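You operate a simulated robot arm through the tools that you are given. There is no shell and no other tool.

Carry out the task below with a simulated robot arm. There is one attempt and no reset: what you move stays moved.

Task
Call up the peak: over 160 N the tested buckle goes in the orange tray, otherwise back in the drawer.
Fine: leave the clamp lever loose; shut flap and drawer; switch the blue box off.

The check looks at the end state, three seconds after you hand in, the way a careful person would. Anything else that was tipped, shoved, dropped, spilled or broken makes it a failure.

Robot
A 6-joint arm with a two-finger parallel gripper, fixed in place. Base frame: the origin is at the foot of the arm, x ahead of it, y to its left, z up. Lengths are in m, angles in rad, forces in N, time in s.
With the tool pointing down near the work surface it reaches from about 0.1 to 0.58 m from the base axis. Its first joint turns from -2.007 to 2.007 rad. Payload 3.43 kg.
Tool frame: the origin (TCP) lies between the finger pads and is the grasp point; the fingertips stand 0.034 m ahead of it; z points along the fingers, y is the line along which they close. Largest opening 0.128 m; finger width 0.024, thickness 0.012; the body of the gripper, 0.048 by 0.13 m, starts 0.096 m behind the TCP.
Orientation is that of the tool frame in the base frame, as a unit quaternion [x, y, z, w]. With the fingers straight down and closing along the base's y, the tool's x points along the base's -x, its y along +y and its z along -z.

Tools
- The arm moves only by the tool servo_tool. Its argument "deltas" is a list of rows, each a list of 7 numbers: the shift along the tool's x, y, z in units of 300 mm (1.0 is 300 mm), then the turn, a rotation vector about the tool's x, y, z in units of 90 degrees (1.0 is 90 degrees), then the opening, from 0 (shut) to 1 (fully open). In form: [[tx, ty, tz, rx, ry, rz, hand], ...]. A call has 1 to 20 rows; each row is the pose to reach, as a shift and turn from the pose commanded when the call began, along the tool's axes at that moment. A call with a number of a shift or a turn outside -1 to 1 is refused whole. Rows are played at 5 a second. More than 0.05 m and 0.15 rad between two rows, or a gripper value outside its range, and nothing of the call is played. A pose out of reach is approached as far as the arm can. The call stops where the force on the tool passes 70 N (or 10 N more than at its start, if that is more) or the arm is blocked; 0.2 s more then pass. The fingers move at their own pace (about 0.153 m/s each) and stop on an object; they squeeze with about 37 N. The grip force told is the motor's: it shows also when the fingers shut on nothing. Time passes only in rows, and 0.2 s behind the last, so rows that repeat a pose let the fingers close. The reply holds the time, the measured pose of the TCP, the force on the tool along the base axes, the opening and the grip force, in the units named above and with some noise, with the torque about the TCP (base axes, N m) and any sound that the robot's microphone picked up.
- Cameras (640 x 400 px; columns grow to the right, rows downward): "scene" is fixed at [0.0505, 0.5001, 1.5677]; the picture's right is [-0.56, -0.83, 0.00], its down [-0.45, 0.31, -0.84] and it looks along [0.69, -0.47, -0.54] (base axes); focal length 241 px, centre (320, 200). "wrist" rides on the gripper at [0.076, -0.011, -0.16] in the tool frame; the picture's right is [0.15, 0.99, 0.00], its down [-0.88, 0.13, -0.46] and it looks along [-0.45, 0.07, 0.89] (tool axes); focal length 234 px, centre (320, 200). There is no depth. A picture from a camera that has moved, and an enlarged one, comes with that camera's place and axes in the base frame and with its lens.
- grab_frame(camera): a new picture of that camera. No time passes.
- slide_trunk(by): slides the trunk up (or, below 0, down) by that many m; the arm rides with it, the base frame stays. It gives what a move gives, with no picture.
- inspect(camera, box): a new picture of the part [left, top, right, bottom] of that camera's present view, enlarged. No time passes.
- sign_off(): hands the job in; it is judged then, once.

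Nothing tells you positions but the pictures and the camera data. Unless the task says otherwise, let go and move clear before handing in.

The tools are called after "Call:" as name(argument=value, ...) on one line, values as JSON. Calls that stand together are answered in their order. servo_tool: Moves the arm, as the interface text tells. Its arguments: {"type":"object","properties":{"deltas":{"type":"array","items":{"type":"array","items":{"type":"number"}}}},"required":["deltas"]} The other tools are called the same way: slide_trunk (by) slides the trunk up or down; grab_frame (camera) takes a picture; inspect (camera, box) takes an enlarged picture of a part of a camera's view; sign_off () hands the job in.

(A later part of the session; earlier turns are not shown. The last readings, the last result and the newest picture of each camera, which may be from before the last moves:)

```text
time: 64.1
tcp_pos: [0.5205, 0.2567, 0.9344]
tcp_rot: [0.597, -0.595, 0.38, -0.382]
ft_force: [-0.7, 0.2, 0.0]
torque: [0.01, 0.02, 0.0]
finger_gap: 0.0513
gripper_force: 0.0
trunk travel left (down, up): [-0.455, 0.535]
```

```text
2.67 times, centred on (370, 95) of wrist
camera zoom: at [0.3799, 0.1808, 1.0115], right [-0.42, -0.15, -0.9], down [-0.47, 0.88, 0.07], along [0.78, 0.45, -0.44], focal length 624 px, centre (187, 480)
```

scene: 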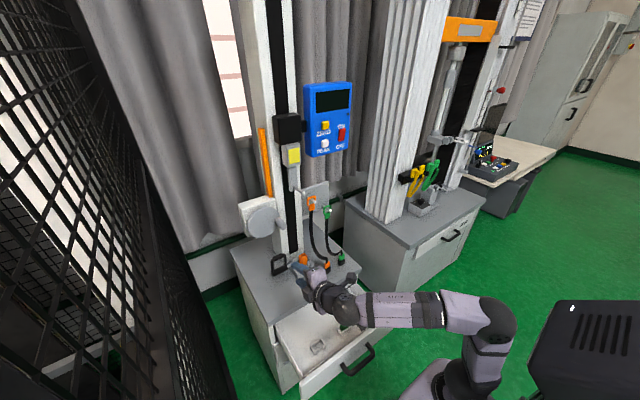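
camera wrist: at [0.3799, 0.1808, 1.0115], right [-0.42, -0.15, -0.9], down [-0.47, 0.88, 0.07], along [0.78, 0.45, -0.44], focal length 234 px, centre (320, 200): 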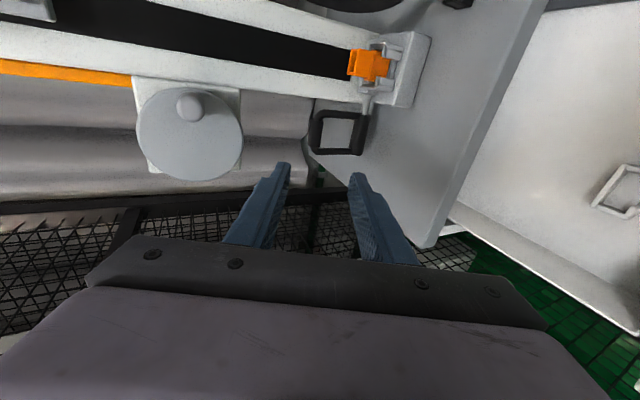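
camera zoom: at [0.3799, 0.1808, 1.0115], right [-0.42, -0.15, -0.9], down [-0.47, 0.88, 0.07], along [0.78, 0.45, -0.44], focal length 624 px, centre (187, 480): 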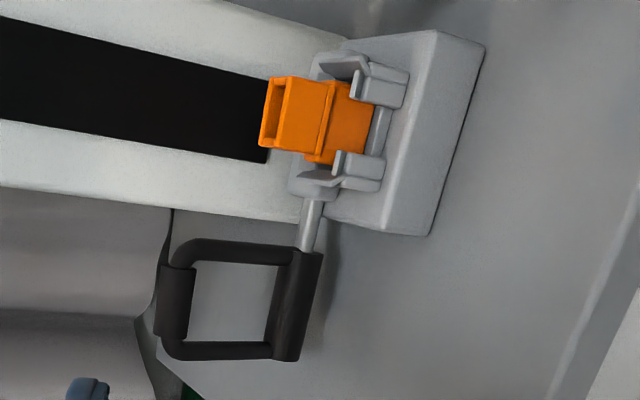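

Jaws wrap the buckle with lips at the front, so it must lift straight up. I'll lower the trunk 5 cm and re-approach the grip bar.

Call:
slide_trunk(by=-0.05)

Call:
servo_tool(deltas=[[0.005, -0.09, 0, 0, 0, 0, 0.4], [0.01, -0.179, 0.05, 0, 0, 0, 0.4], [0.01, -0.179, 0.18, 0, 0, 0, 0.4], [0.01, -0.179, 0.3, 0, 0, 0, 0.4], [0.01, -0.179, 0.34, 0, 0, 0, 0.4], [0.01, -0.179, 0.34, 0, 0, 0, 0.4]])

Call:
grab_frame(camera="wrist")

```text
time: 65.0
tcp_pos: [0.5201, 0.2568, 0.8843]
tcp_rot: [0.596, -0.595, 0.38, -0.382]
ft_force: [0.5, -0.5, 0.5]
torque: [0.01, -0.04, 0.03]
finger_gap: 0.0512
gripper_force: 0.1
trunk travel left (down, up): [-0.405, 0.585]
```

```text
time: 66.4
tcp_pos: [0.6353, 0.2531, 0.8896]
tcp_rot: [0.597, -0.595, 0.379, -0.382]
ft_force: [-0.3, 0.0, -0.3]
torque: [0.0, 0.01, -0.02]
finger_gap: 0.0513
gripper_force: 0.0
trunk travel left (down, up): [-0.405, 0.585]
```

```text
taken
camera wrist: at [0.4957, 0.1772, 0.967], right [-0.42, -0.15, -0.9], down [-0.47, 0.88, 0.07], along [0.78, 0.45, -0.44], focal length 234 px, centre (320, 200)
```

wrist: 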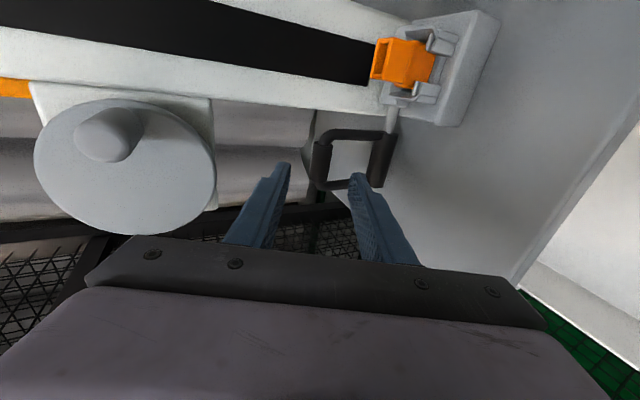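

Grip bar lies between the fingers; advancing and closing.

Call:
servo_tool(deltas=[[0, 0, 0.08, 0, 0, 0, 0.4], [0, 0, 0.15, 0, 0, 0, 0.4], [0, 0, 0.187, 0, 0, 0, 0.4], [0, 0, 0.187, 0, 0, 0, 0], [0, 0, 0.187, 0, 0, 0, 0], [0, 0, 0.187, 0, 0, 0, 0]])

Call:
grab_frame(camera="wrist")

```text
time: 67.8
tcp_pos: [0.6866, 0.2544, 0.8657]
tcp_rot: [0.596, -0.595, 0.38, -0.382]
ft_force: [1.7, 0.2, -0.4]
torque: [0.06, -0.14, 0.18]
finger_gap: 0.0195
gripper_force: 44.7
trunk travel left (down, up): [-0.405, 0.585]
```

```text
taken
camera wrist: at [0.5465, 0.1787, 0.9426], right [-0.42, -0.15, -0.9], down [-0.47, 0.88, 0.08], along [0.78, 0.45, -0.44], focal length 234 px, centre (320, 200)
```

wrist: 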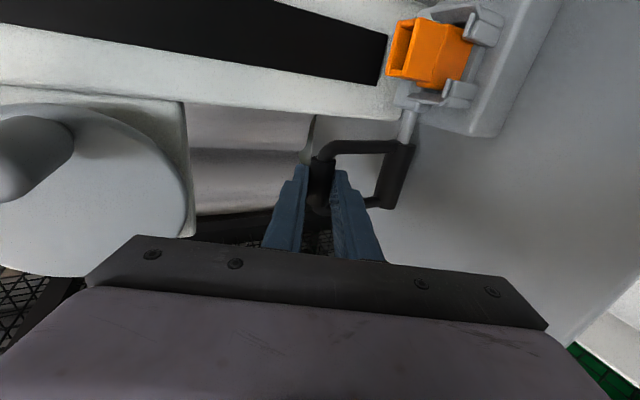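

Solid grip with no side load. Pulling along the lever's arc to 40°.

Call:
servo_tool(deltas=[[0, 0.019, -0.031, 0, 0, 0, 0], [0, 0.053, -0.072, 0, 0, 0, 0], [0, 0.093, -0.105, 0, 0, 0, 0], [0, 0.138, -0.132, 0, 0, 0, 0]])

Call:
grab_frame(camera="wrist")

```text
time: 68.8
tcp_pos: [0.6318, 0.2545, 0.8446]
tcp_rot: [0.597, -0.595, 0.379, -0.381]
ft_force: [5.3, 0.8, -1.1]
torque: [0.02, -0.29, 0.15]
finger_gap: 0.0195
gripper_force: 45.3
trunk travel left (down, up): [-0.405, 0.585]
```

```text
taken
camera wrist: at [0.4916, 0.1787, 0.9215], right [-0.42, -0.15, -0.9], down [-0.47, 0.88, 0.07], along [0.78, 0.45, -0.44], focal length 234 px, centre (320, 200)
```

wrist: 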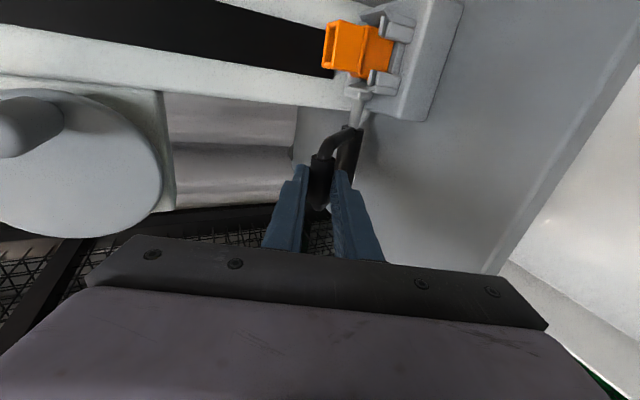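

Smooth with only ~5 N. Continuing to about 80°.

Call:
servo_tool(deltas=[[0, 0.049, -0.017, 0, 0, 0, 0], [0, 0.1, -0.027, 0, 0, 0, 0], [0, 0.153, -0.027, 0, 0, 0, 0], [0, 0.204, -0.018, 0, 0, 0, 0]])

Call:
grab_frame(camera="wrist")

Call:
inspect(camera="scene", box=[240, 210, 360, 300])

```text
time: 69.8
tcp_pos: [0.5996, 0.2537, 0.7917]
tcp_rot: [0.598, -0.595, 0.378, -0.381]
ft_force: [2.3, 6.6, 1.3]
torque: [0.06, -0.37, 0.23]
finger_gap: 0.0195
gripper_force: 45.2
trunk travel left (down, up): [-0.405, 0.585]
```

```text
taken
camera wrist: at [0.4599, 0.1782, 0.8686], right [-0.42, -0.15, -0.9], down [-0.47, 0.88, 0.08], along [0.78, 0.46, -0.44], focal length 234 px, centre (320, 200)
```

wrist: 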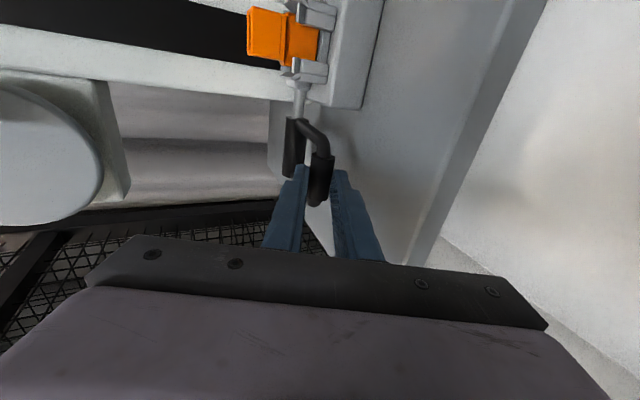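

```text
4.44 times, centred on (300, 255) of scene
camera zoom: at [0.0505, 0.5001, 1.5677], right [-0.56, -0.83, 0.0], down [-0.45, 0.31, -0.84], along [0.69, -0.47, -0.54], focal length 1071 px, centre (409, -44)
```

zoom: 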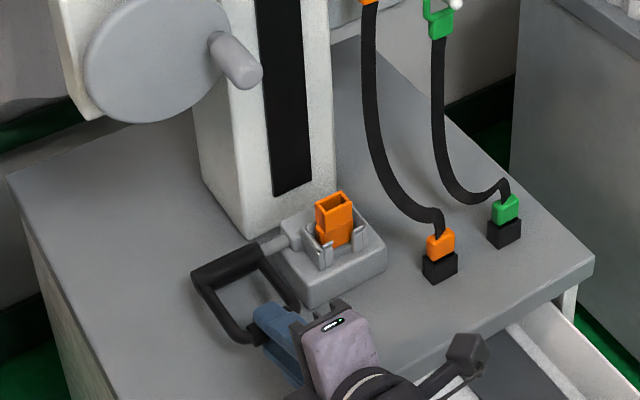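

Lever nearly horizontal. I'll go on gently to about 92°, feeling for the stop.

Call:
servo_tool(deltas=[[0, 0.025, 0.008, 0, 0, 0, 0], [0, 0.049, 0.018, 0, 0, 0, 0], [0, 0.058, 0.023, 0, 0, 0, 0]])

Call:
inspect(camera="scene", box=[260, 230, 340, 290])

Call:
inspect(camera="wrist", box=[220, 0, 360, 120])

```text
time: 70.6
tcp_pos: [0.6001, 0.2538, 0.7841]
tcp_rot: [0.593, -0.592, 0.383, -0.387]
ft_force: [1.5, 9.2, 29.1]
torque: [-0.65, -0.97, -0.37]
finger_gap: 0.0194
gripper_force: 44.6
trunk travel left (down, up): [-0.405, 0.585]
```

```text
6.67 times, centred on (300, 260) of scene
camera zoom: at [0.0505, 0.5001, 1.5677], right [-0.56, -0.83, 0.0], down [-0.45, 0.31, -0.84], along [0.69, -0.47, -0.54], focal length 1607 px, centre (453, -200)
```

zoom: 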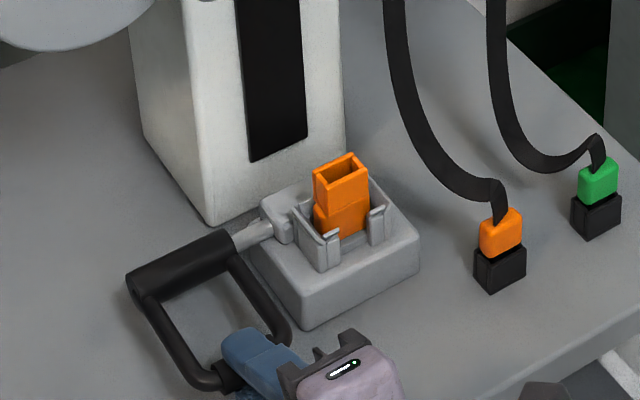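

```text
3.33 times, centred on (290, 60) of wrist
camera zoom: at [0.4579, 0.1779, 0.8582], right [-0.4, -0.14, -0.9], down [-0.47, 0.88, 0.07], along [0.78, 0.46, -0.42], focal length 781 px, centre (420, 667)
```

zoom: 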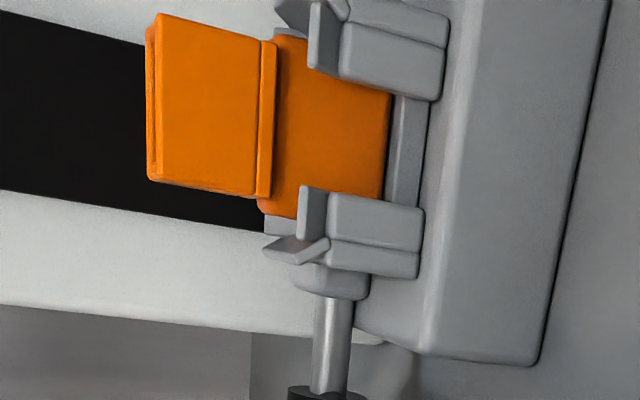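

It reached a stop near 85-90° (29 N down). I'll let go here and back off to see whether the lever stays, then compare the jaws.

Call:
servo_tool(deltas=[[0, -0.02, 0, 0, 0, 0, 0], [0, -0.025, 0, 0, 0, 0, 0.4], [0, -0.025, 0, 0, 0, 0, 0.4], [0, -0.025, 0, 0, 0, 0, 0.4]])

Call:
inspect(camera="scene", box=[260, 230, 340, 290])

Call:
grab_frame(camera="wrist")

```text
time: 71.6
tcp_pos: [0.6043, 0.2536, 0.7799]
tcp_rot: [0.597, -0.596, 0.38, -0.381]
ft_force: [-0.1, -0.1, 0.7]
torque: [0.0, -0.02, -0.02]
finger_gap: 0.0512
gripper_force: 0.2
trunk travel left (down, up): [-0.405, 0.585]
```

```text
6.67 times, centred on (300, 260) of scene
camera zoom: at [0.0505, 0.5001, 1.5677], right [-0.56, -0.83, 0.0], down [-0.45, 0.31, -0.84], along [0.69, -0.47, -0.54], focal length 1607 px, centre (453, -200)
```

zoom: 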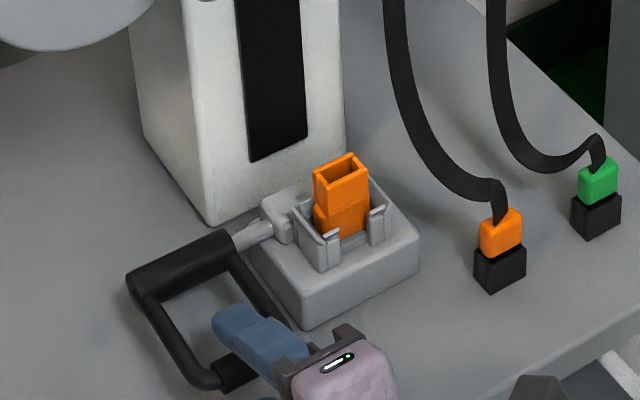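

```text
taken
camera wrist: at [0.4632, 0.1779, 0.8578], right [-0.42, -0.15, -0.9], down [-0.47, 0.88, 0.08], along [0.78, 0.45, -0.44], focal length 234 px, centre (320, 200)
```

wrist: 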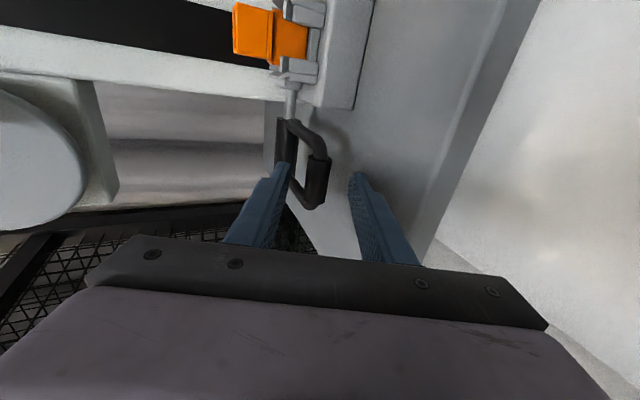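

The lever stays down in its other position. Backing off straight along the tool axis.

Call:
servo_tool(deltas=[[0, 0, -0.08, 0, 0, 0, 0.4], [0, 0, -0.2, 0, 0, 0, 0.4], [0, 0, -0.33, 0, 0, 0, 0.4], [0, -0.1, -0.45, 0, 0, 0, 0.4], [0, -0.2, -0.5, 0, 0, 0, 0.4]])

Call:
inspect(camera="wrist", box=[240, 0, 460, 160])

Call:
inspect(camera="scene", box=[260, 230, 340, 290])

```text
time: 72.8
tcp_pos: [0.4918, 0.2559, 0.9012]
tcp_rot: [0.597, -0.596, 0.379, -0.381]
ft_force: [0.6, -0.2, -0.3]
torque: [0.0, 0.01, -0.01]
finger_gap: 0.0513
gripper_force: 0.2
trunk travel left (down, up): [-0.405, 0.585]
```

```text
2.50 times, centred on (350, 80) of wrist
camera zoom: at [0.3519, 0.1789, 0.9772], right [-0.42, -0.15, -0.9], down [-0.47, 0.88, 0.07], along [0.78, 0.45, -0.44], focal length 585 px, centre (245, 500)
```

zoom: 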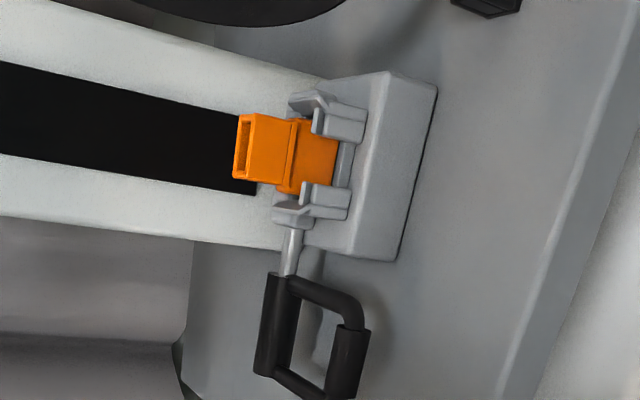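

```text
6.67 times, centred on (300, 260) of scene
camera zoom: at [0.0505, 0.5001, 1.5677], right [-0.56, -0.83, 0.0], down [-0.45, 0.31, -0.84], along [0.69, -0.47, -0.54], focal length 1607 px, centre (453, -200)
```

zoom: 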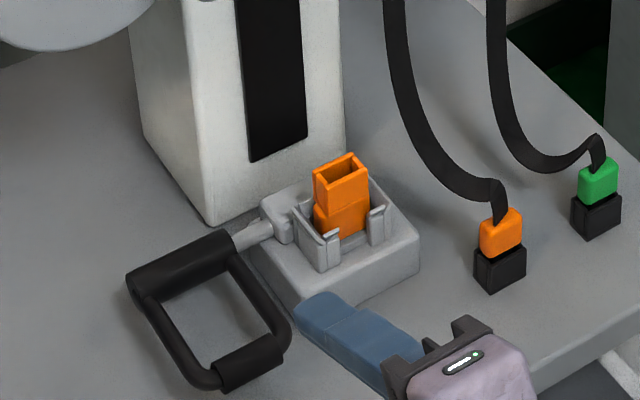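

Lever is down and stays. Next I'll roll another 90° so the camera sits above the gripper (better for both the clamp and the drawer), if the wrist allows it.

Call:
servo_tool(deltas=[[0, 0, 0, 0, 0, -0.09, 0.4], [0, 0, 0, 0, 0, -0.18, 0.4], [0, 0, 0, 0, 0, -0.27, 0.4], [0, 0, 0, 0, 0, -0.36, 0.4], [0, 0, 0, 0, 0, -0.45, 0.4], [0, 0, 0, 0, 0, -0.54, 0.4], [0, 0, 0, 0, 0, -0.63, 0.4], [0, 0, 0, 0, 0, -0.72, 0.4], [0, 0, 0, 0, 0, -0.81, 0.4], [0, 0, 0, 0, 0, -0.9, 0.4], [0, 0, 0, 0, 0, -0.95, 0.4], [0, 0, 0, 0, 0, -1, 0.4]])

Call:
grab_frame(camera="wrist")

Call:
grab_frame(camera="scene")

```text
time: 75.4
tcp_pos: [0.4926, 0.2534, 0.8983]
tcp_rot: [0.843, 0.002, 0.538, -0.001]
ft_force: [-0.7, 0.5, 0.9]
torque: [0.0, -0.01, 0.0]
finger_gap: 0.051
gripper_force: 0.2
trunk travel left (down, up): [-0.405, 0.585]
```

```text
taken
camera wrist: at [0.3799, 0.2649, 1.0341], right [0.07, -0.99, 0.13], down [-0.78, -0.13, -0.61], along [0.62, -0.06, -0.78], focal length 234 px, centre (320, 200)
```

wrist: 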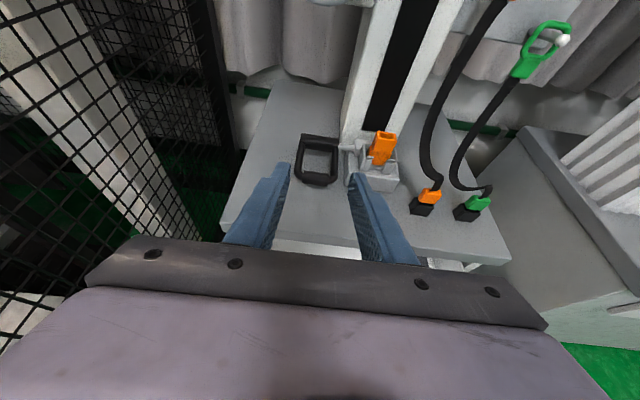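

```text
taken
```

scene: 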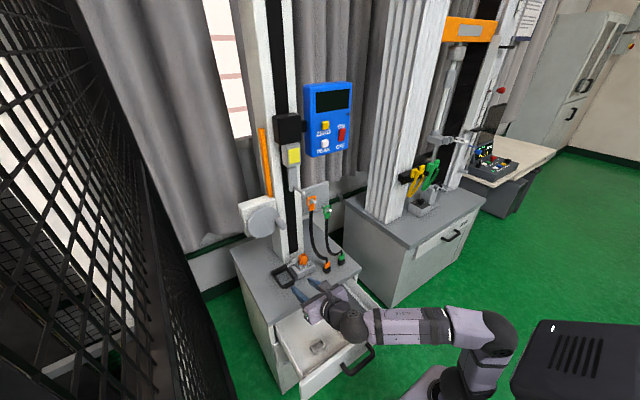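

That worked: the camera is now upright. Zooming on the clamp.

Call:
inspect(camera="wrist", box=[290, 110, 430, 220])

```text
3.64 times, centred on (360, 165) of wrist
camera zoom: at [0.3799, 0.2649, 1.0341], right [0.07, -0.99, 0.13], down [-0.78, -0.13, -0.61], along [0.62, -0.06, -0.78], focal length 852 px, centre (174, 327)
```

zoom: 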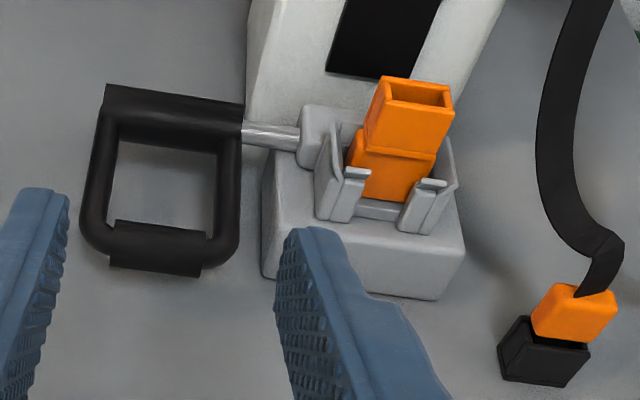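

There's now a visible gap between the left jaw and the buckle, so it's loose. Buckle top is at about (0.672, 0.162, 0.84), free part from z≈0.813 up. I'll raise the trunk 8 cm and go to a pre-grasp, tilting the tool steeper (40° from vertical).

Call:
slide_trunk(by=0.08)

Call:
servo_tool(deltas=[[-0.008, 0.06, 0.06, 0, -0.055, 0, 0.42], [-0.018, 0.12, 0.13, 0, -0.11, 0, 0.42], [-0.028, 0.18, 0.21, 0, -0.165, 0, 0.42], [-0.038, 0.24, 0.29, 0, -0.22, 0, 0.42], [-0.048, 0.303, 0.38, 0, -0.278, 0, 0.42], [-0.056, 0.303, 0.456, 0, -0.278, 0, 0.42], [-0.056, 0.303, 0.456, 0, -0.278, 0, 0.42]])

Call:
grab_frame(camera="wrist")

Call:
inspect(camera="scene", box=[250, 210, 370, 300])

```text
time: 76.6
tcp_pos: [0.493, 0.2543, 0.9791]
tcp_rot: [0.843, 0.001, 0.538, -0.001]
ft_force: [-0.7, -0.5, -0.4]
torque: [-0.02, 0.01, 0.0]
finger_gap: 0.0513
gripper_force: 0.0
trunk travel left (down, up): [-0.485, 0.505]
```

```text
time: 78.2
tcp_pos: [0.6112, 0.165, 0.9049]
tcp_rot: [0.94, 0.001, 0.341, -0.001]
ft_force: [-0.1, -0.2, 0.0]
torque: [0.01, -0.03, 0.0]
finger_gap: 0.0543
gripper_force: 0.1
trunk travel left (down, up): [-0.485, 0.505]
```

```text
taken
camera wrist: at [0.5654, 0.1746, 1.0746], right [0.12, -0.99, 0.09], down [-0.97, -0.13, -0.22], along [0.23, -0.06, -0.97], focal length 234 px, centre (320, 200)
```

wrist: 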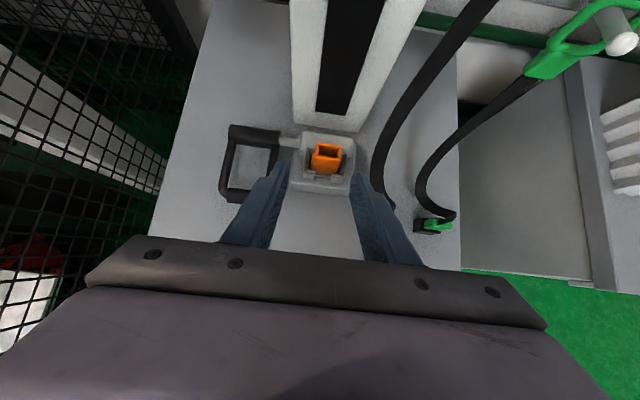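

```text
4.44 times, centred on (310, 255) of scene
camera zoom: at [0.0505, 0.5001, 1.5677], right [-0.56, -0.83, 0.0], down [-0.45, 0.31, -0.84], along [0.69, -0.47, -0.54], focal length 1071 px, centre (364, -44)
```

zoom: 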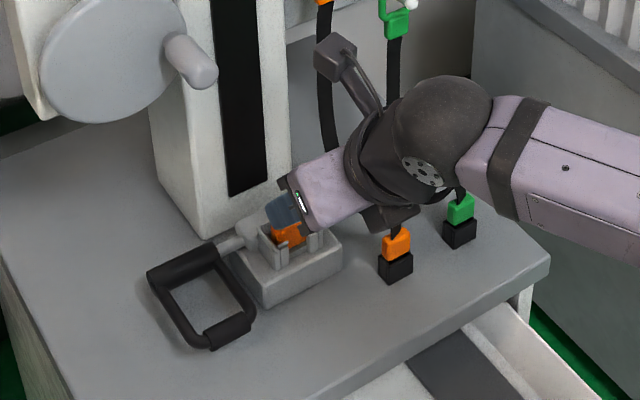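

Pre-grasp reached; the buckle is visible between the fingers. Zooming to refine its position.

Call:
inspect(camera="wrist", box=[270, 120, 390, 210])

```text
4.44 times, centred on (330, 165) of wrist
camera zoom: at [0.5654, 0.1746, 1.0746], right [0.12, -0.99, 0.09], down [-0.97, -0.13, -0.22], along [0.23, -0.06, -0.97], focal length 1041 px, centre (276, 356)
```

zoom: 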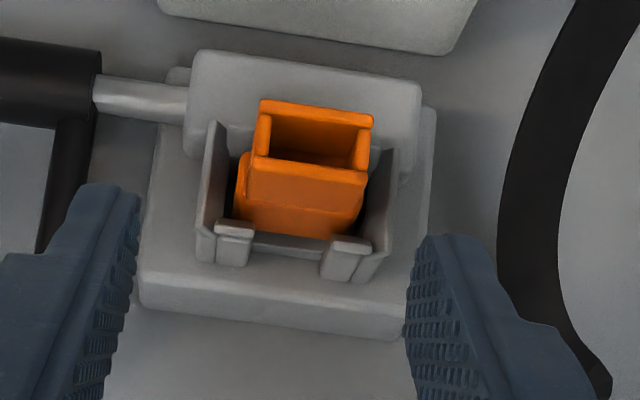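

The clamp is clearly open around the buckle. Buckle top centre is about (0.676, 0.157, 0.842). I'll advance with fingers either side, tips just above the jaws.

Call:
servo_tool(deltas=[[0.002, 0.014, 0.07, 0, 0, 0, 0.42], [0.004, 0.027, 0.14, 0, 0, 0, 0.42], [0.005, 0.027, 0.2, 0, 0, 0, 0.42], [0.005, 0.027, 0.238, 0, 0, 0, 0.42], [0.005, 0.027, 0.238, 0, 0, 0, 0.42]])

Call:
inspect(camera="wrist", box=[250, 110, 410, 230])

Call:
inspect(camera="scene", box=[260, 230, 340, 290])

```text
time: 79.4
tcp_pos: [0.6572, 0.1562, 0.8517]
tcp_rot: [0.94, 0.001, 0.342, -0.001]
ft_force: [0.1, -0.2, 0.0]
torque: [-0.01, -0.01, 0.0]
finger_gap: 0.0537
gripper_force: 0.1
trunk travel left (down, up): [-0.485, 0.505]
```

```text
3.33 times, centred on (330, 170) of wrist
camera zoom: at [0.6117, 0.166, 1.0214], right [0.11, -0.99, 0.09], down [-0.97, -0.13, -0.22], along [0.23, -0.06, -0.97], focal length 781 px, centre (287, 300)
```

zoom: 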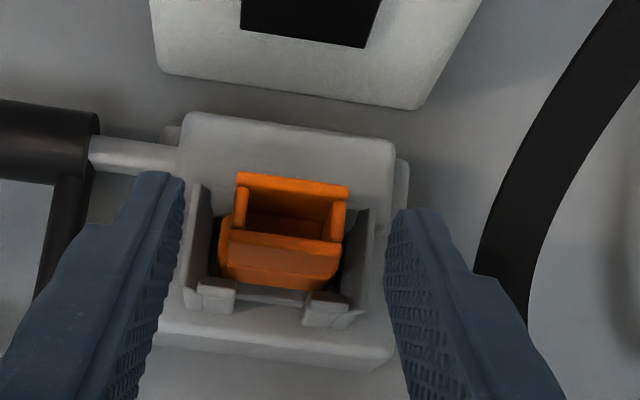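

```text
6.67 times, centred on (300, 260) of scene
camera zoom: at [0.0505, 0.5001, 1.5677], right [-0.56, -0.83, 0.0], down [-0.45, 0.31, -0.84], along [0.69, -0.47, -0.54], focal length 1607 px, centre (453, -200)
```

zoom: 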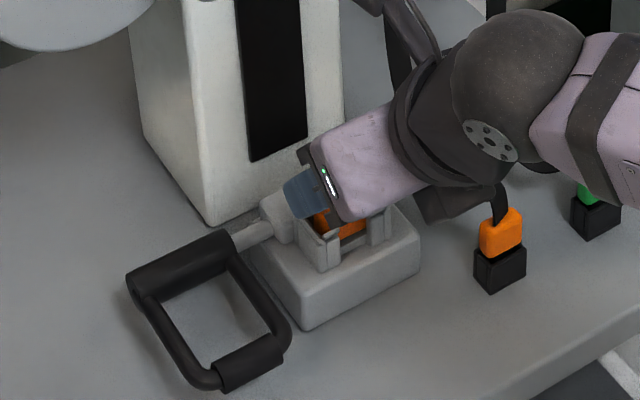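

Fingertips straddle the buckle's upper part. Closing gently.

Call:
servo_tool(deltas=[[0, 0, 0, 0, 0, 0, 0.15], [0, 0, 0, 0, 0, 0, 0.15], [0, 0, 0, 0, 0, 0, 0.15], [0, 0, 0, 0, 0, 0, 0.15]])

Call:
inspect(camera="wrist", box=[250, 110, 410, 230])

```text
time: 80.4
tcp_pos: [0.6555, 0.1557, 0.8515]
tcp_rot: [0.939, 0.0, 0.343, -0.001]
ft_force: [-0.7, 0.8, 0.4]
torque: [-0.02, 0.0, 0.04]
finger_gap: 0.0286
gripper_force: 37.0
trunk travel left (down, up): [-0.485, 0.505]
```

```text
3.33 times, centred on (330, 170) of wrist
camera zoom: at [0.6115, 0.1661, 1.0216], right [0.11, -0.99, 0.09], down [-0.97, -0.13, -0.22], along [0.23, -0.06, -0.97], focal length 781 px, centre (287, 300)
```

zoom: 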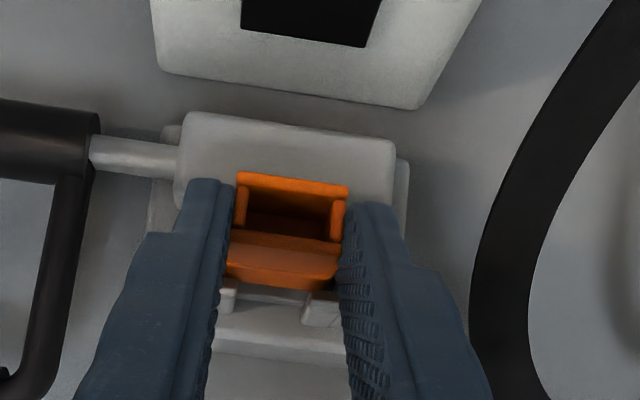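

Gripped at 28.6 mm. Test lift of 1 cm straight up.

Call:
servo_tool(deltas=[[0.01, 0, -0.012, 0, 0, 0, 0], [0.0215, 0, -0.0255, 0, 0, 0, 0]])

Call:
inspect(camera="wrist", box=[250, 110, 410, 230])

```text
time: 81.0
tcp_pos: [0.6567, 0.1549, 0.8622]
tcp_rot: [0.94, 0.0, 0.342, -0.001]
ft_force: [0.4, -0.7, -0.1]
torque: [-0.03, 0.01, -0.02]
finger_gap: 0.0289
gripper_force: 36.9
trunk travel left (down, up): [-0.485, 0.505]
```

```text
3.33 times, centred on (330, 170) of wrist
camera zoom: at [0.6121, 0.1664, 1.0323], right [0.11, -0.99, 0.09], down [-0.97, -0.13, -0.22], along [0.23, -0.06, -0.97], focal length 781 px, centre (287, 300)
```

zoom: 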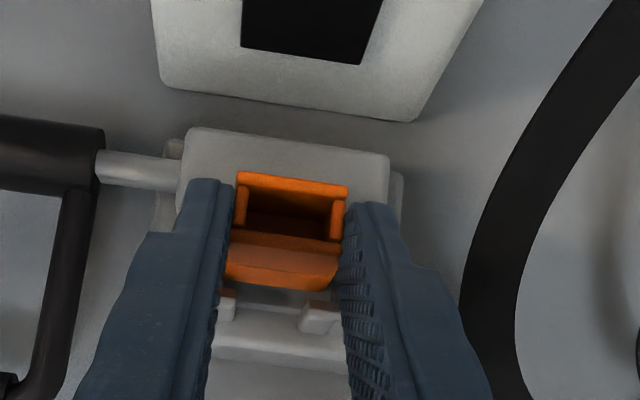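

No resistance; it comes free. Lifting 5.5 cm more straight up, then backing away from the stand.

Call:
servo_tool(deltas=[[0.04, 0, -0.047, 0, 0, 0, 0], [0.08, 0, -0.094, 0, 0, 0, 0], [0.118, 0, -0.14, 0, 0, 0, 0], [0.118, 0, -0.14, 0, 0, 0, 0]])

Call:
grab_frame(camera="wrist")

Call:
inspect(camera="scene", box=[250, 210, 370, 300])

```text
time: 82.0
tcp_pos: [0.6563, 0.1549, 0.9164]
tcp_rot: [0.94, 0.0, 0.342, -0.001]
ft_force: [0.1, 0.8, -0.9]
torque: [0.0, 0.01, -0.02]
finger_gap: 0.0288
gripper_force: 37.2
trunk travel left (down, up): [-0.485, 0.505]
```

```text
taken
camera wrist: at [0.6116, 0.166, 1.0866], right [0.11, -0.99, 0.09], down [-0.97, -0.13, -0.22], along [0.23, -0.06, -0.97], focal length 234 px, centre (320, 200)
```

wrist: 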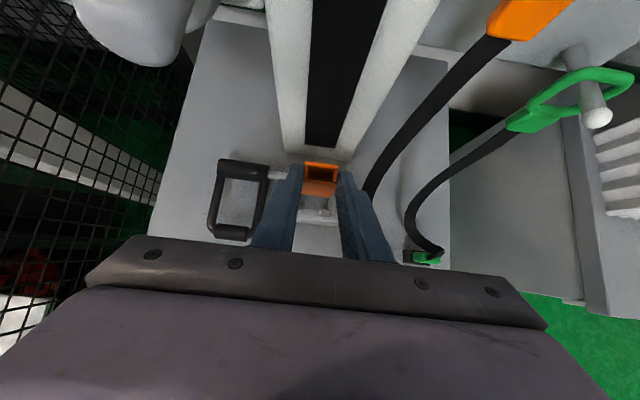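

```text
4.44 times, centred on (310, 255) of scene
camera zoom: at [0.0505, 0.5001, 1.5677], right [-0.56, -0.83, 0.0], down [-0.45, 0.31, -0.84], along [0.69, -0.47, -0.54], focal length 1071 px, centre (364, -44)
```

zoom: 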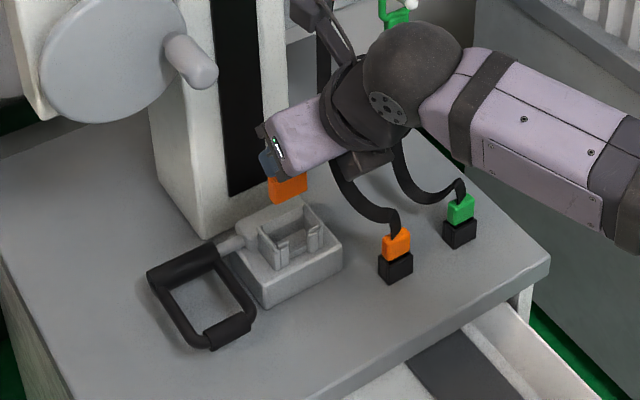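

The buckle is out (bottom about 7.8 cm below the TCP). Moving back over the drawer, above the empty nest.

Call:
servo_tool(deltas=[[-0.074, -0.02, -0.073, 0, 0, 0, 0], [-0.148, -0.05, -0.146, 0, 0, 0, 0], [-0.222, -0.09, -0.219, 0, 0, 0, 0], [-0.296, -0.13, -0.292, 0, 0, 0, 0], [-0.37, -0.18, -0.365, 0, 0, 0, 0], [-0.444, -0.22, -0.438, 0, 0, 0, 0], [-0.518, -0.26, -0.511, 0, 0, 0, 0], [-0.59, -0.303, -0.583, 0, 0, 0, 0], [-0.59, -0.303, -0.583, 0, 0, 0, 0]])

Call:
grab_frame(camera="wrist")

Call:
grab_frame(camera="scene")

```text
time: 84.0
tcp_pos: [0.4087, 0.2451, 0.9377]
tcp_rot: [0.939, 0.001, 0.343, -0.002]
ft_force: [0.0, 0.0, -0.1]
torque: [-0.01, 0.0, 0.02]
finger_gap: 0.0287
gripper_force: 37.0
trunk travel left (down, up): [-0.485, 0.505]
```

```text
taken
camera wrist: at [0.3635, 0.2565, 1.1073], right [0.11, -0.99, 0.09], down [-0.97, -0.13, -0.22], along [0.23, -0.07, -0.97], focal length 234 px, centre (320, 200)
```

wrist: 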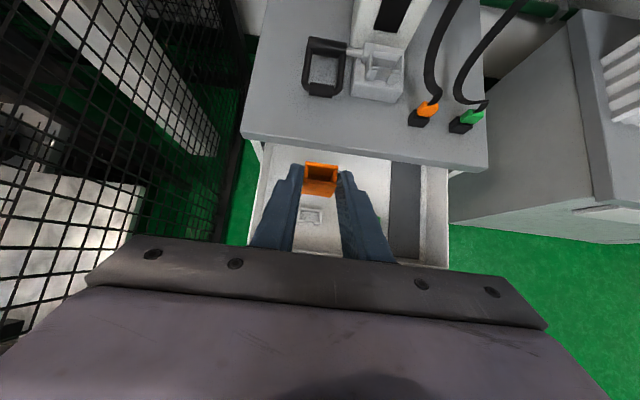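

```text
taken
```

scene: 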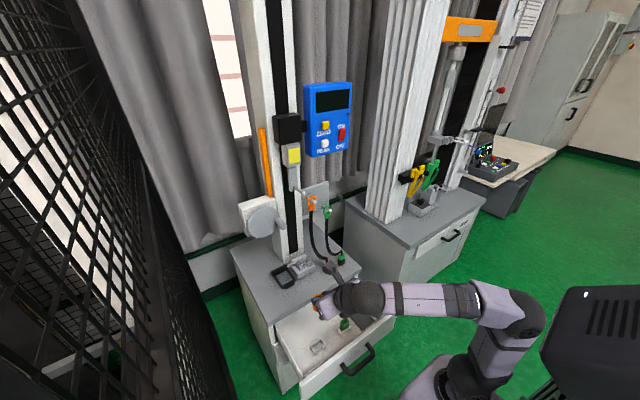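

The nest is visible below between the fingers. Zooming both cameras to locate it precisely.

Call:
inspect(camera="wrist", box=[260, 150, 400, 250])

Call:
inspect(camera="scene", box=[270, 290, 370, 380])

```text
4.00 times, centred on (330, 200) of wrist
camera zoom: at [0.3635, 0.2565, 1.1073], right [0.11, -0.99, 0.09], down [-0.97, -0.13, -0.22], along [0.23, -0.07, -0.97], focal length 937 px, centre (280, 200)
```

zoom: 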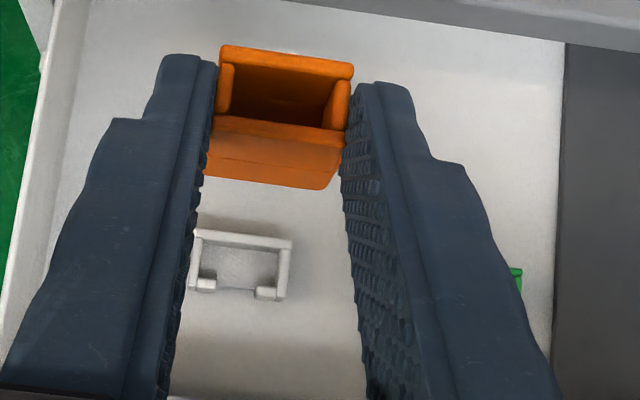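

```text
4.44 times, centred on (320, 335) of scene
camera zoom: at [0.0505, 0.5001, 1.5677], right [-0.56, -0.83, 0.0], down [-0.45, 0.31, -0.84], along [0.69, -0.47, -0.54], focal length 1071 px, centre (320, -400)
```

zoom: 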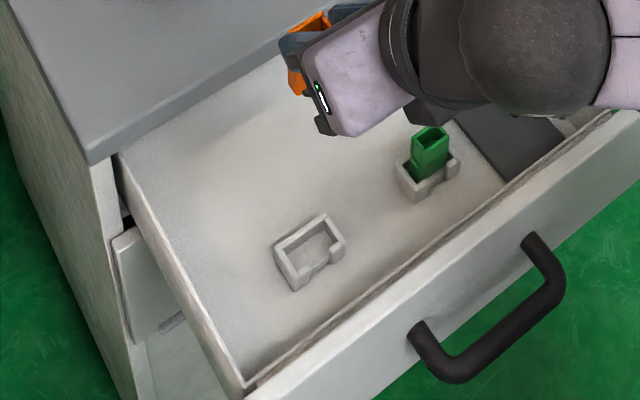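

Nest centre is about (0.446, 0.239), buckle now at (0.430, 0.245). I also notice something by the lower flap's left edge that I'll check later. Shifting over the nest and lowering the trunk 0.13.

Call:
servo_tool(deltas=[[0.041, 0.02, 0.034, 0, 0, 0, 0], [0.041, 0.02, 0.034, 0, 0, 0, 0]])

Call:
slide_trunk(by=-0.15)

Call:
inspect(camera="wrist", box=[260, 150, 400, 250])

Call:
inspect(camera="scene", box=[270, 290, 370, 380])

```text
time: 84.6
tcp_pos: [0.4263, 0.2399, 0.938]
tcp_rot: [0.939, 0.002, 0.343, -0.002]
ft_force: [-0.5, 0.0, -0.6]
torque: [0.04, -0.02, 0.02]
finger_gap: 0.0287
gripper_force: 37.5
trunk travel left (down, up): [-0.485, 0.505]
```

```text
time: 86.4
tcp_pos: [0.4267, 0.2399, 0.7876]
tcp_rot: [0.94, 0.001, 0.342, -0.001]
ft_force: [-0.6, 0.2, 0.1]
torque: [-0.03, 0.0, -0.01]
finger_gap: 0.0289
gripper_force: 37.4
trunk travel left (down, up): [-0.335, 0.655]
```

```text
4.00 times, centred on (330, 200) of wrist
camera zoom: at [0.3804, 0.2509, 0.9582], right [0.11, -0.99, 0.09], down [-0.97, -0.13, -0.22], along [0.23, -0.06, -0.97], focal length 937 px, centre (280, 200)
```

zoom: 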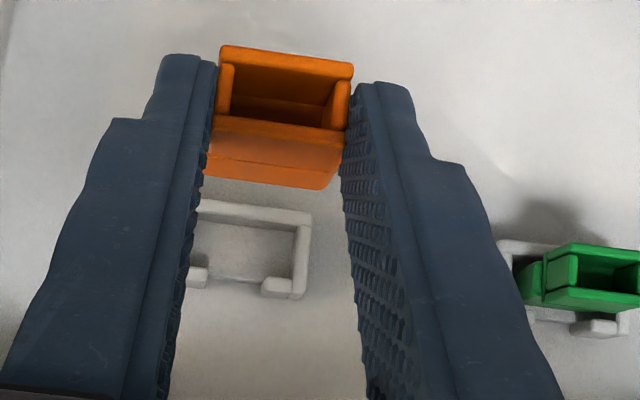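

```text
4.44 times, centred on (320, 335) of scene
camera zoom: at [0.0505, 0.5001, 1.5677], right [-0.56, -0.83, 0.0], down [-0.45, 0.31, -0.84], along [0.69, -0.47, -0.54], focal length 1071 px, centre (320, -400)
```

zoom: 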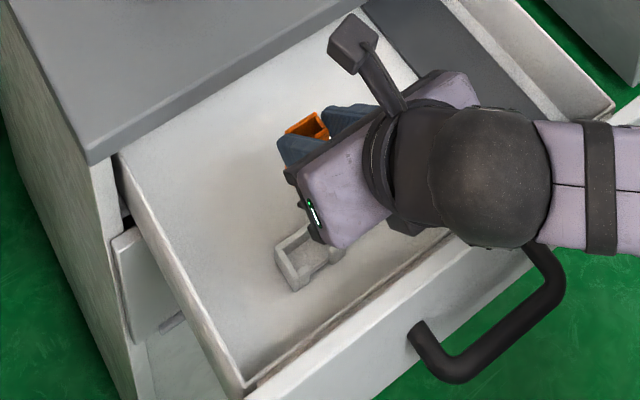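

Geometry check: nest floor ≈ 0.561, rim ≈ 0.585, so the seated TCP height would be ≈ 0.639; the gripper body clears the drawer front by about 1 cm. Descending to just above the rim first.

Call:
servo_tool(deltas=[[-0.06, 0, 0.07, 0, 0, 0, 0], [-0.12, 0, 0.142, 0, 0, 0, 0], [-0.18, 0, 0.214, 0, 0, 0, 0], [-0.22, 0, 0.262, 0, 0, 0, 0], [-0.235, 0, 0.28, 0, 0, 0, 0], [-0.235, 0, 0.28, 0, 0, 0, 0]])

Call:
inspect(camera="wrist", box=[250, 140, 410, 250])

Call:
inspect(camera="scene", box=[270, 290, 370, 380])

```text
time: 87.8
tcp_pos: [0.4259, 0.2395, 0.6777]
tcp_rot: [0.939, 0.001, 0.343, -0.001]
ft_force: [0.7, 0.2, -0.3]
torque: [0.0, 0.03, 0.02]
finger_gap: 0.0286
gripper_force: 37.1
trunk travel left (down, up): [-0.335, 0.655]
```

```text
3.64 times, centred on (330, 195) of wrist
camera zoom: at [0.3805, 0.2508, 0.8481], right [0.11, -0.99, 0.09], down [-0.97, -0.13, -0.22], along [0.23, -0.06, -0.97], focal length 852 px, centre (284, 218)
```

zoom: 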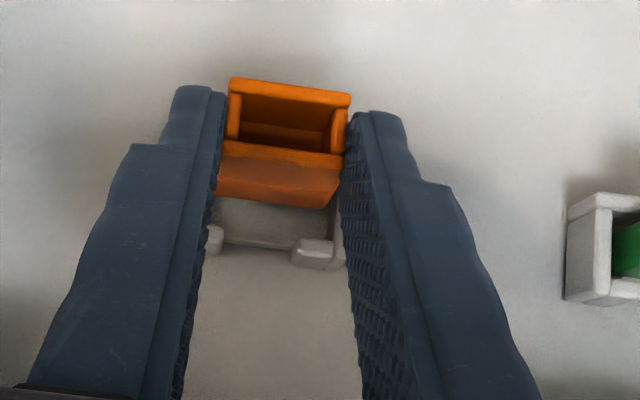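

```text
4.44 times, centred on (320, 335) of scene
camera zoom: at [0.0505, 0.5001, 1.5677], right [-0.56, -0.83, 0.0], down [-0.45, 0.31, -0.84], along [0.69, -0.47, -0.54], focal length 1071 px, centre (320, -400)
```

zoom: 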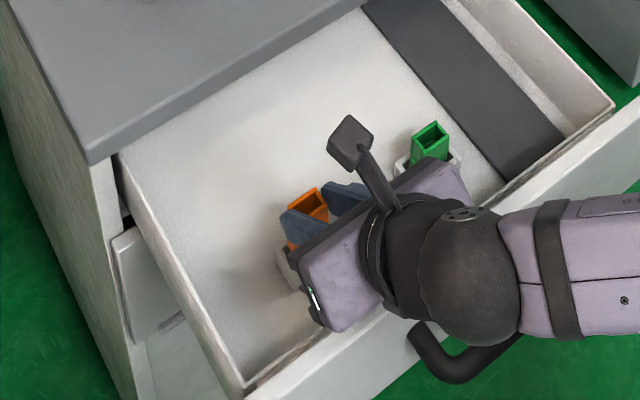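

Buckle and nest look aligned to within a couple of mm. Descending in small steps, watching the force.

Call:
servo_tool(deltas=[[-0.015, -0.004, 0.015, 0, 0, 0, 0], [-0.03, -0.005, 0.032, 0, 0, 0, 0], [-0.045, -0.005, 0.05, 0, 0, 0, 0], [-0.058, -0.005, 0.065, 0, 0, 0, 0]])

Call:
inspect(camera="wrist", box=[250, 140, 410, 250])

Call:
inspect(camera="scene", box=[290, 310, 370, 380])

```text
time: 88.8
tcp_pos: [0.4239, 0.2413, 0.6552]
tcp_rot: [0.938, 0.002, 0.346, -0.005]
ft_force: [-0.2, 0.6, 24.3]
torque: [-0.04, -0.36, 0.0]
finger_gap: 0.0288
gripper_force: 37.1
trunk travel left (down, up): [-0.335, 0.655]
```

```text
3.64 times, centred on (330, 195) of wrist
camera zoom: at [0.3783, 0.2521, 0.8248], right [0.12, -0.99, 0.09], down [-0.97, -0.13, -0.23], along [0.23, -0.06, -0.97], focal length 852 px, centre (284, 218)
```

zoom: 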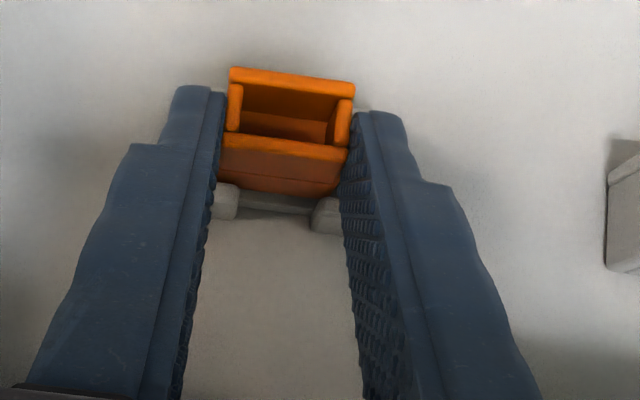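

```text
5.71 times, centred on (330, 345) of scene
camera zoom: at [0.0505, 0.5001, 1.5677], right [-0.56, -0.83, 0.0], down [-0.45, 0.31, -0.84], along [0.69, -0.47, -0.54], focal length 1378 px, centre (263, -629)
```

zoom: 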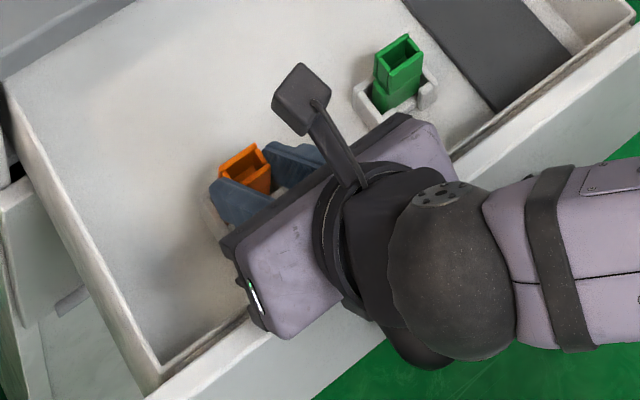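

Contact at 24 N: the buckle is resting on the nest's front lips, about 3 mm too far toward me. I'll lift slightly, shift +3.5 mm in x, and try again.

Call:
servo_tool(deltas=[[0.018, 0.003, -0.021, 0, 0, 0, 0], [0.027, 0.005, -0.0135, 0, 0, 0, 0], [0.027, 0.005, -0.0135, 0, 0, 0, 0]])

Call:
inspect(camera="wrist", box=[250, 140, 410, 250])

```text
time: 89.6
tcp_pos: [0.4287, 0.2397, 0.6595]
tcp_rot: [0.94, 0.001, 0.342, -0.001]
ft_force: [0.5, -0.9, 0.0]
torque: [-0.02, 0.02, 0.03]
finger_gap: 0.0291
gripper_force: 37.0
trunk travel left (down, up): [-0.335, 0.655]
```

```text
3.64 times, centred on (330, 195) of wrist
camera zoom: at [0.384, 0.2518, 0.8296], right [0.11, -0.99, 0.09], down [-0.97, -0.13, -0.22], along [0.23, -0.07, -0.97], focal length 852 px, centre (284, 218)
```

zoom: 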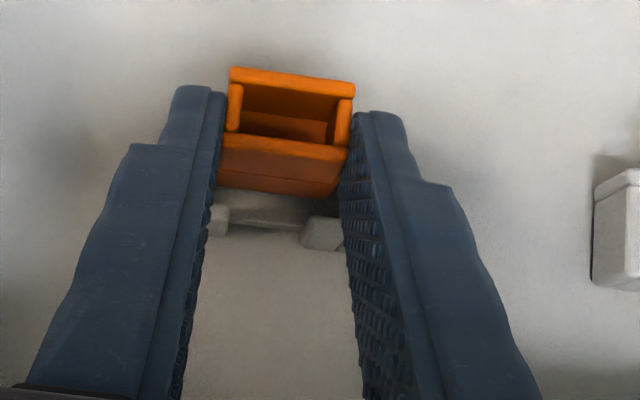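

Retry: descending from here in small steps.

Call:
servo_tool(deltas=[[-0.011, 0, 0.013, 0, 0, 0, 0], [-0.022, 0, 0.026, 0, 0, 0, 0], [-0.028, 0, 0.0335, 0, 0, 0, 0]])

Call:
inspect(camera="wrist", box=[250, 140, 410, 250])

```text
time: 90.4
tcp_pos: [0.4286, 0.2411, 0.6523]
tcp_rot: [0.938, 0.002, 0.346, -0.004]
ft_force: [0.7, -1.1, 28.4]
torque: [-0.13, -0.62, -0.02]
finger_gap: 0.03
gripper_force: 36.8
trunk travel left (down, up): [-0.335, 0.655]
```

```text
3.64 times, centred on (330, 195) of wrist
camera zoom: at [0.3825, 0.2505, 0.8212], right [0.12, -0.99, 0.09], down [-0.96, -0.13, -0.23], along [0.24, -0.06, -0.97], focal length 852 px, centre (284, 218)
```

zoom: 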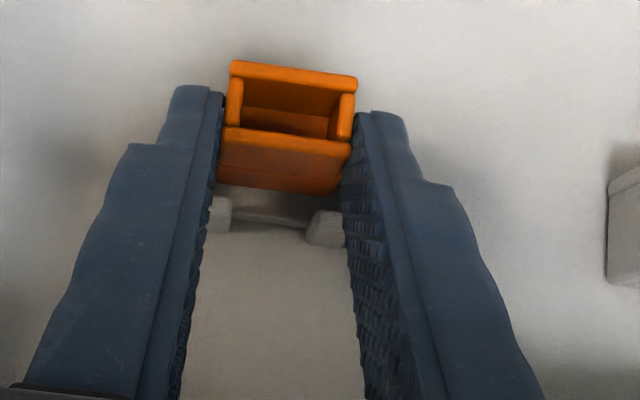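

Call:
inspect(camera="scene", box=[300, 315, 350, 355])

Call:
inspect(camera="wrist", box=[295, 145, 355, 205])

```text
10.00 times, centred on (325, 335) of scene
camera zoom: at [0.0505, 0.5001, 1.5677], right [-0.56, -0.83, 0.0], down [-0.45, 0.31, -0.84], along [0.69, -0.47, -0.54], focal length 2411 px, centre (270, -1150)
```

zoom: 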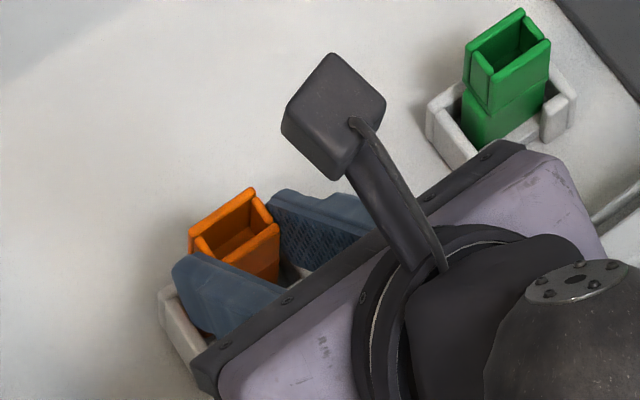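

```text
6.67 times, centred on (325, 175) of wrist
camera zoom: at [0.3825, 0.2505, 0.8212], right [0.12, -0.99, 0.09], down [-0.96, -0.13, -0.23], along [0.24, -0.06, -0.97], focal length 1561 px, centre (287, 367)
```

zoom: 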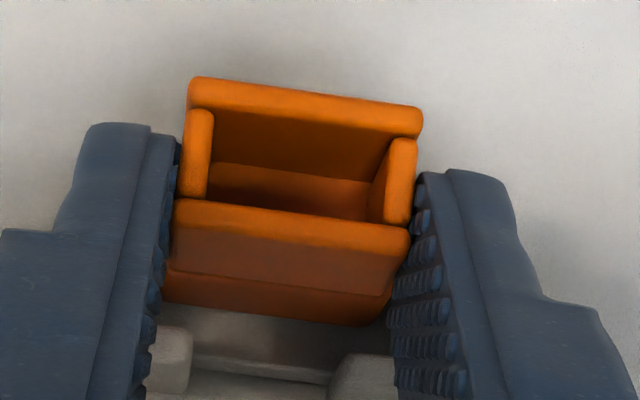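

The buckle is resting on the nest rim rather than in it. I'll lift clear and take a sharper look at the nest to correct the offset.

Call:
servo_tool(deltas=[[0.05, -0.01, -0.06, 0, 0, 0, 0], [0.1, -0.02, -0.12, 0, 0, 0, 0], [0.17, -0.03, -0.2, 0, 0, 0, 0], [0.21, -0.037, -0.25, 0, 0, 0, 0], [0.21, -0.037, -0.25, 0, 0, 0, 0]])

Call:
inspect(camera="wrist", box=[290, 150, 370, 230])

Call:
inspect(camera="scene", box=[295, 300, 365, 365])

Call:
grab_frame(camera="wrist")

```text
time: 91.6
tcp_pos: [0.4276, 0.2499, 0.7446]
tcp_rot: [0.94, 0.001, 0.342, -0.001]
ft_force: [-0.7, 0.4, -0.4]
torque: [-0.04, 0.04, 0.0]
finger_gap: 0.029
gripper_force: 36.9
trunk travel left (down, up): [-0.335, 0.655]
```

```text
5.00 times, centred on (330, 190) of wrist
camera zoom: at [0.3823, 0.2608, 0.9144], right [0.12, -0.99, 0.09], down [-0.97, -0.13, -0.22], along [0.23, -0.07, -0.97], focal length 1171 px, centre (270, 250)
```

zoom: 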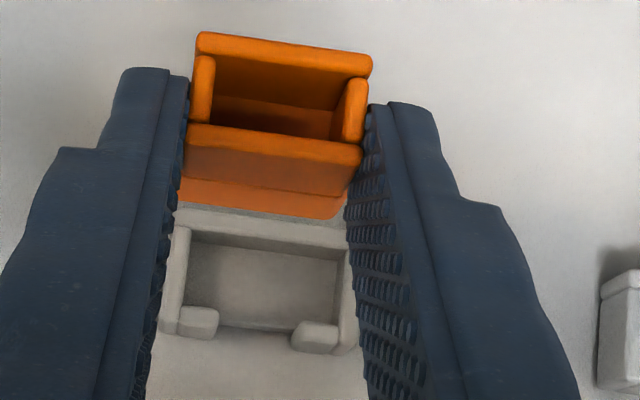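

```text
6.15 times, centred on (330, 332) of scene
camera zoom: at [0.0505, 0.5001, 1.5677], right [-0.56, -0.83, 0.0], down [-0.45, 0.31, -0.84], along [0.69, -0.47, -0.54], focal length 1483 px, centre (258, -615)
```

zoom: 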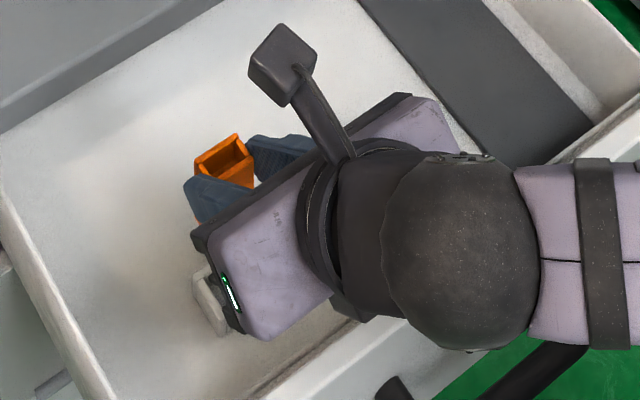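

```text
taken
camera wrist: at [0.3823, 0.2608, 0.9144], right [0.12, -0.99, 0.09], down [-0.97, -0.13, -0.22], along [0.23, -0.07, -0.97], focal length 234 px, centre (320, 200)
```

wrist: 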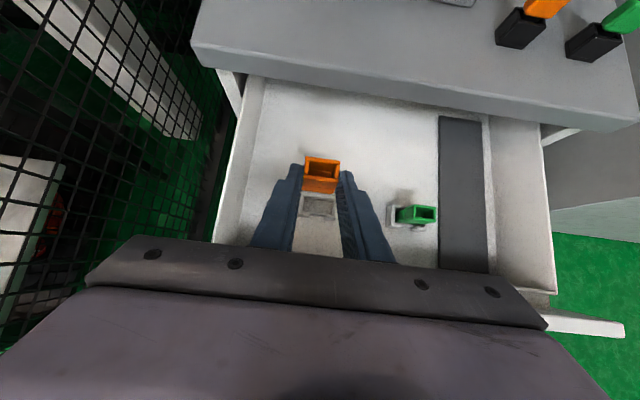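

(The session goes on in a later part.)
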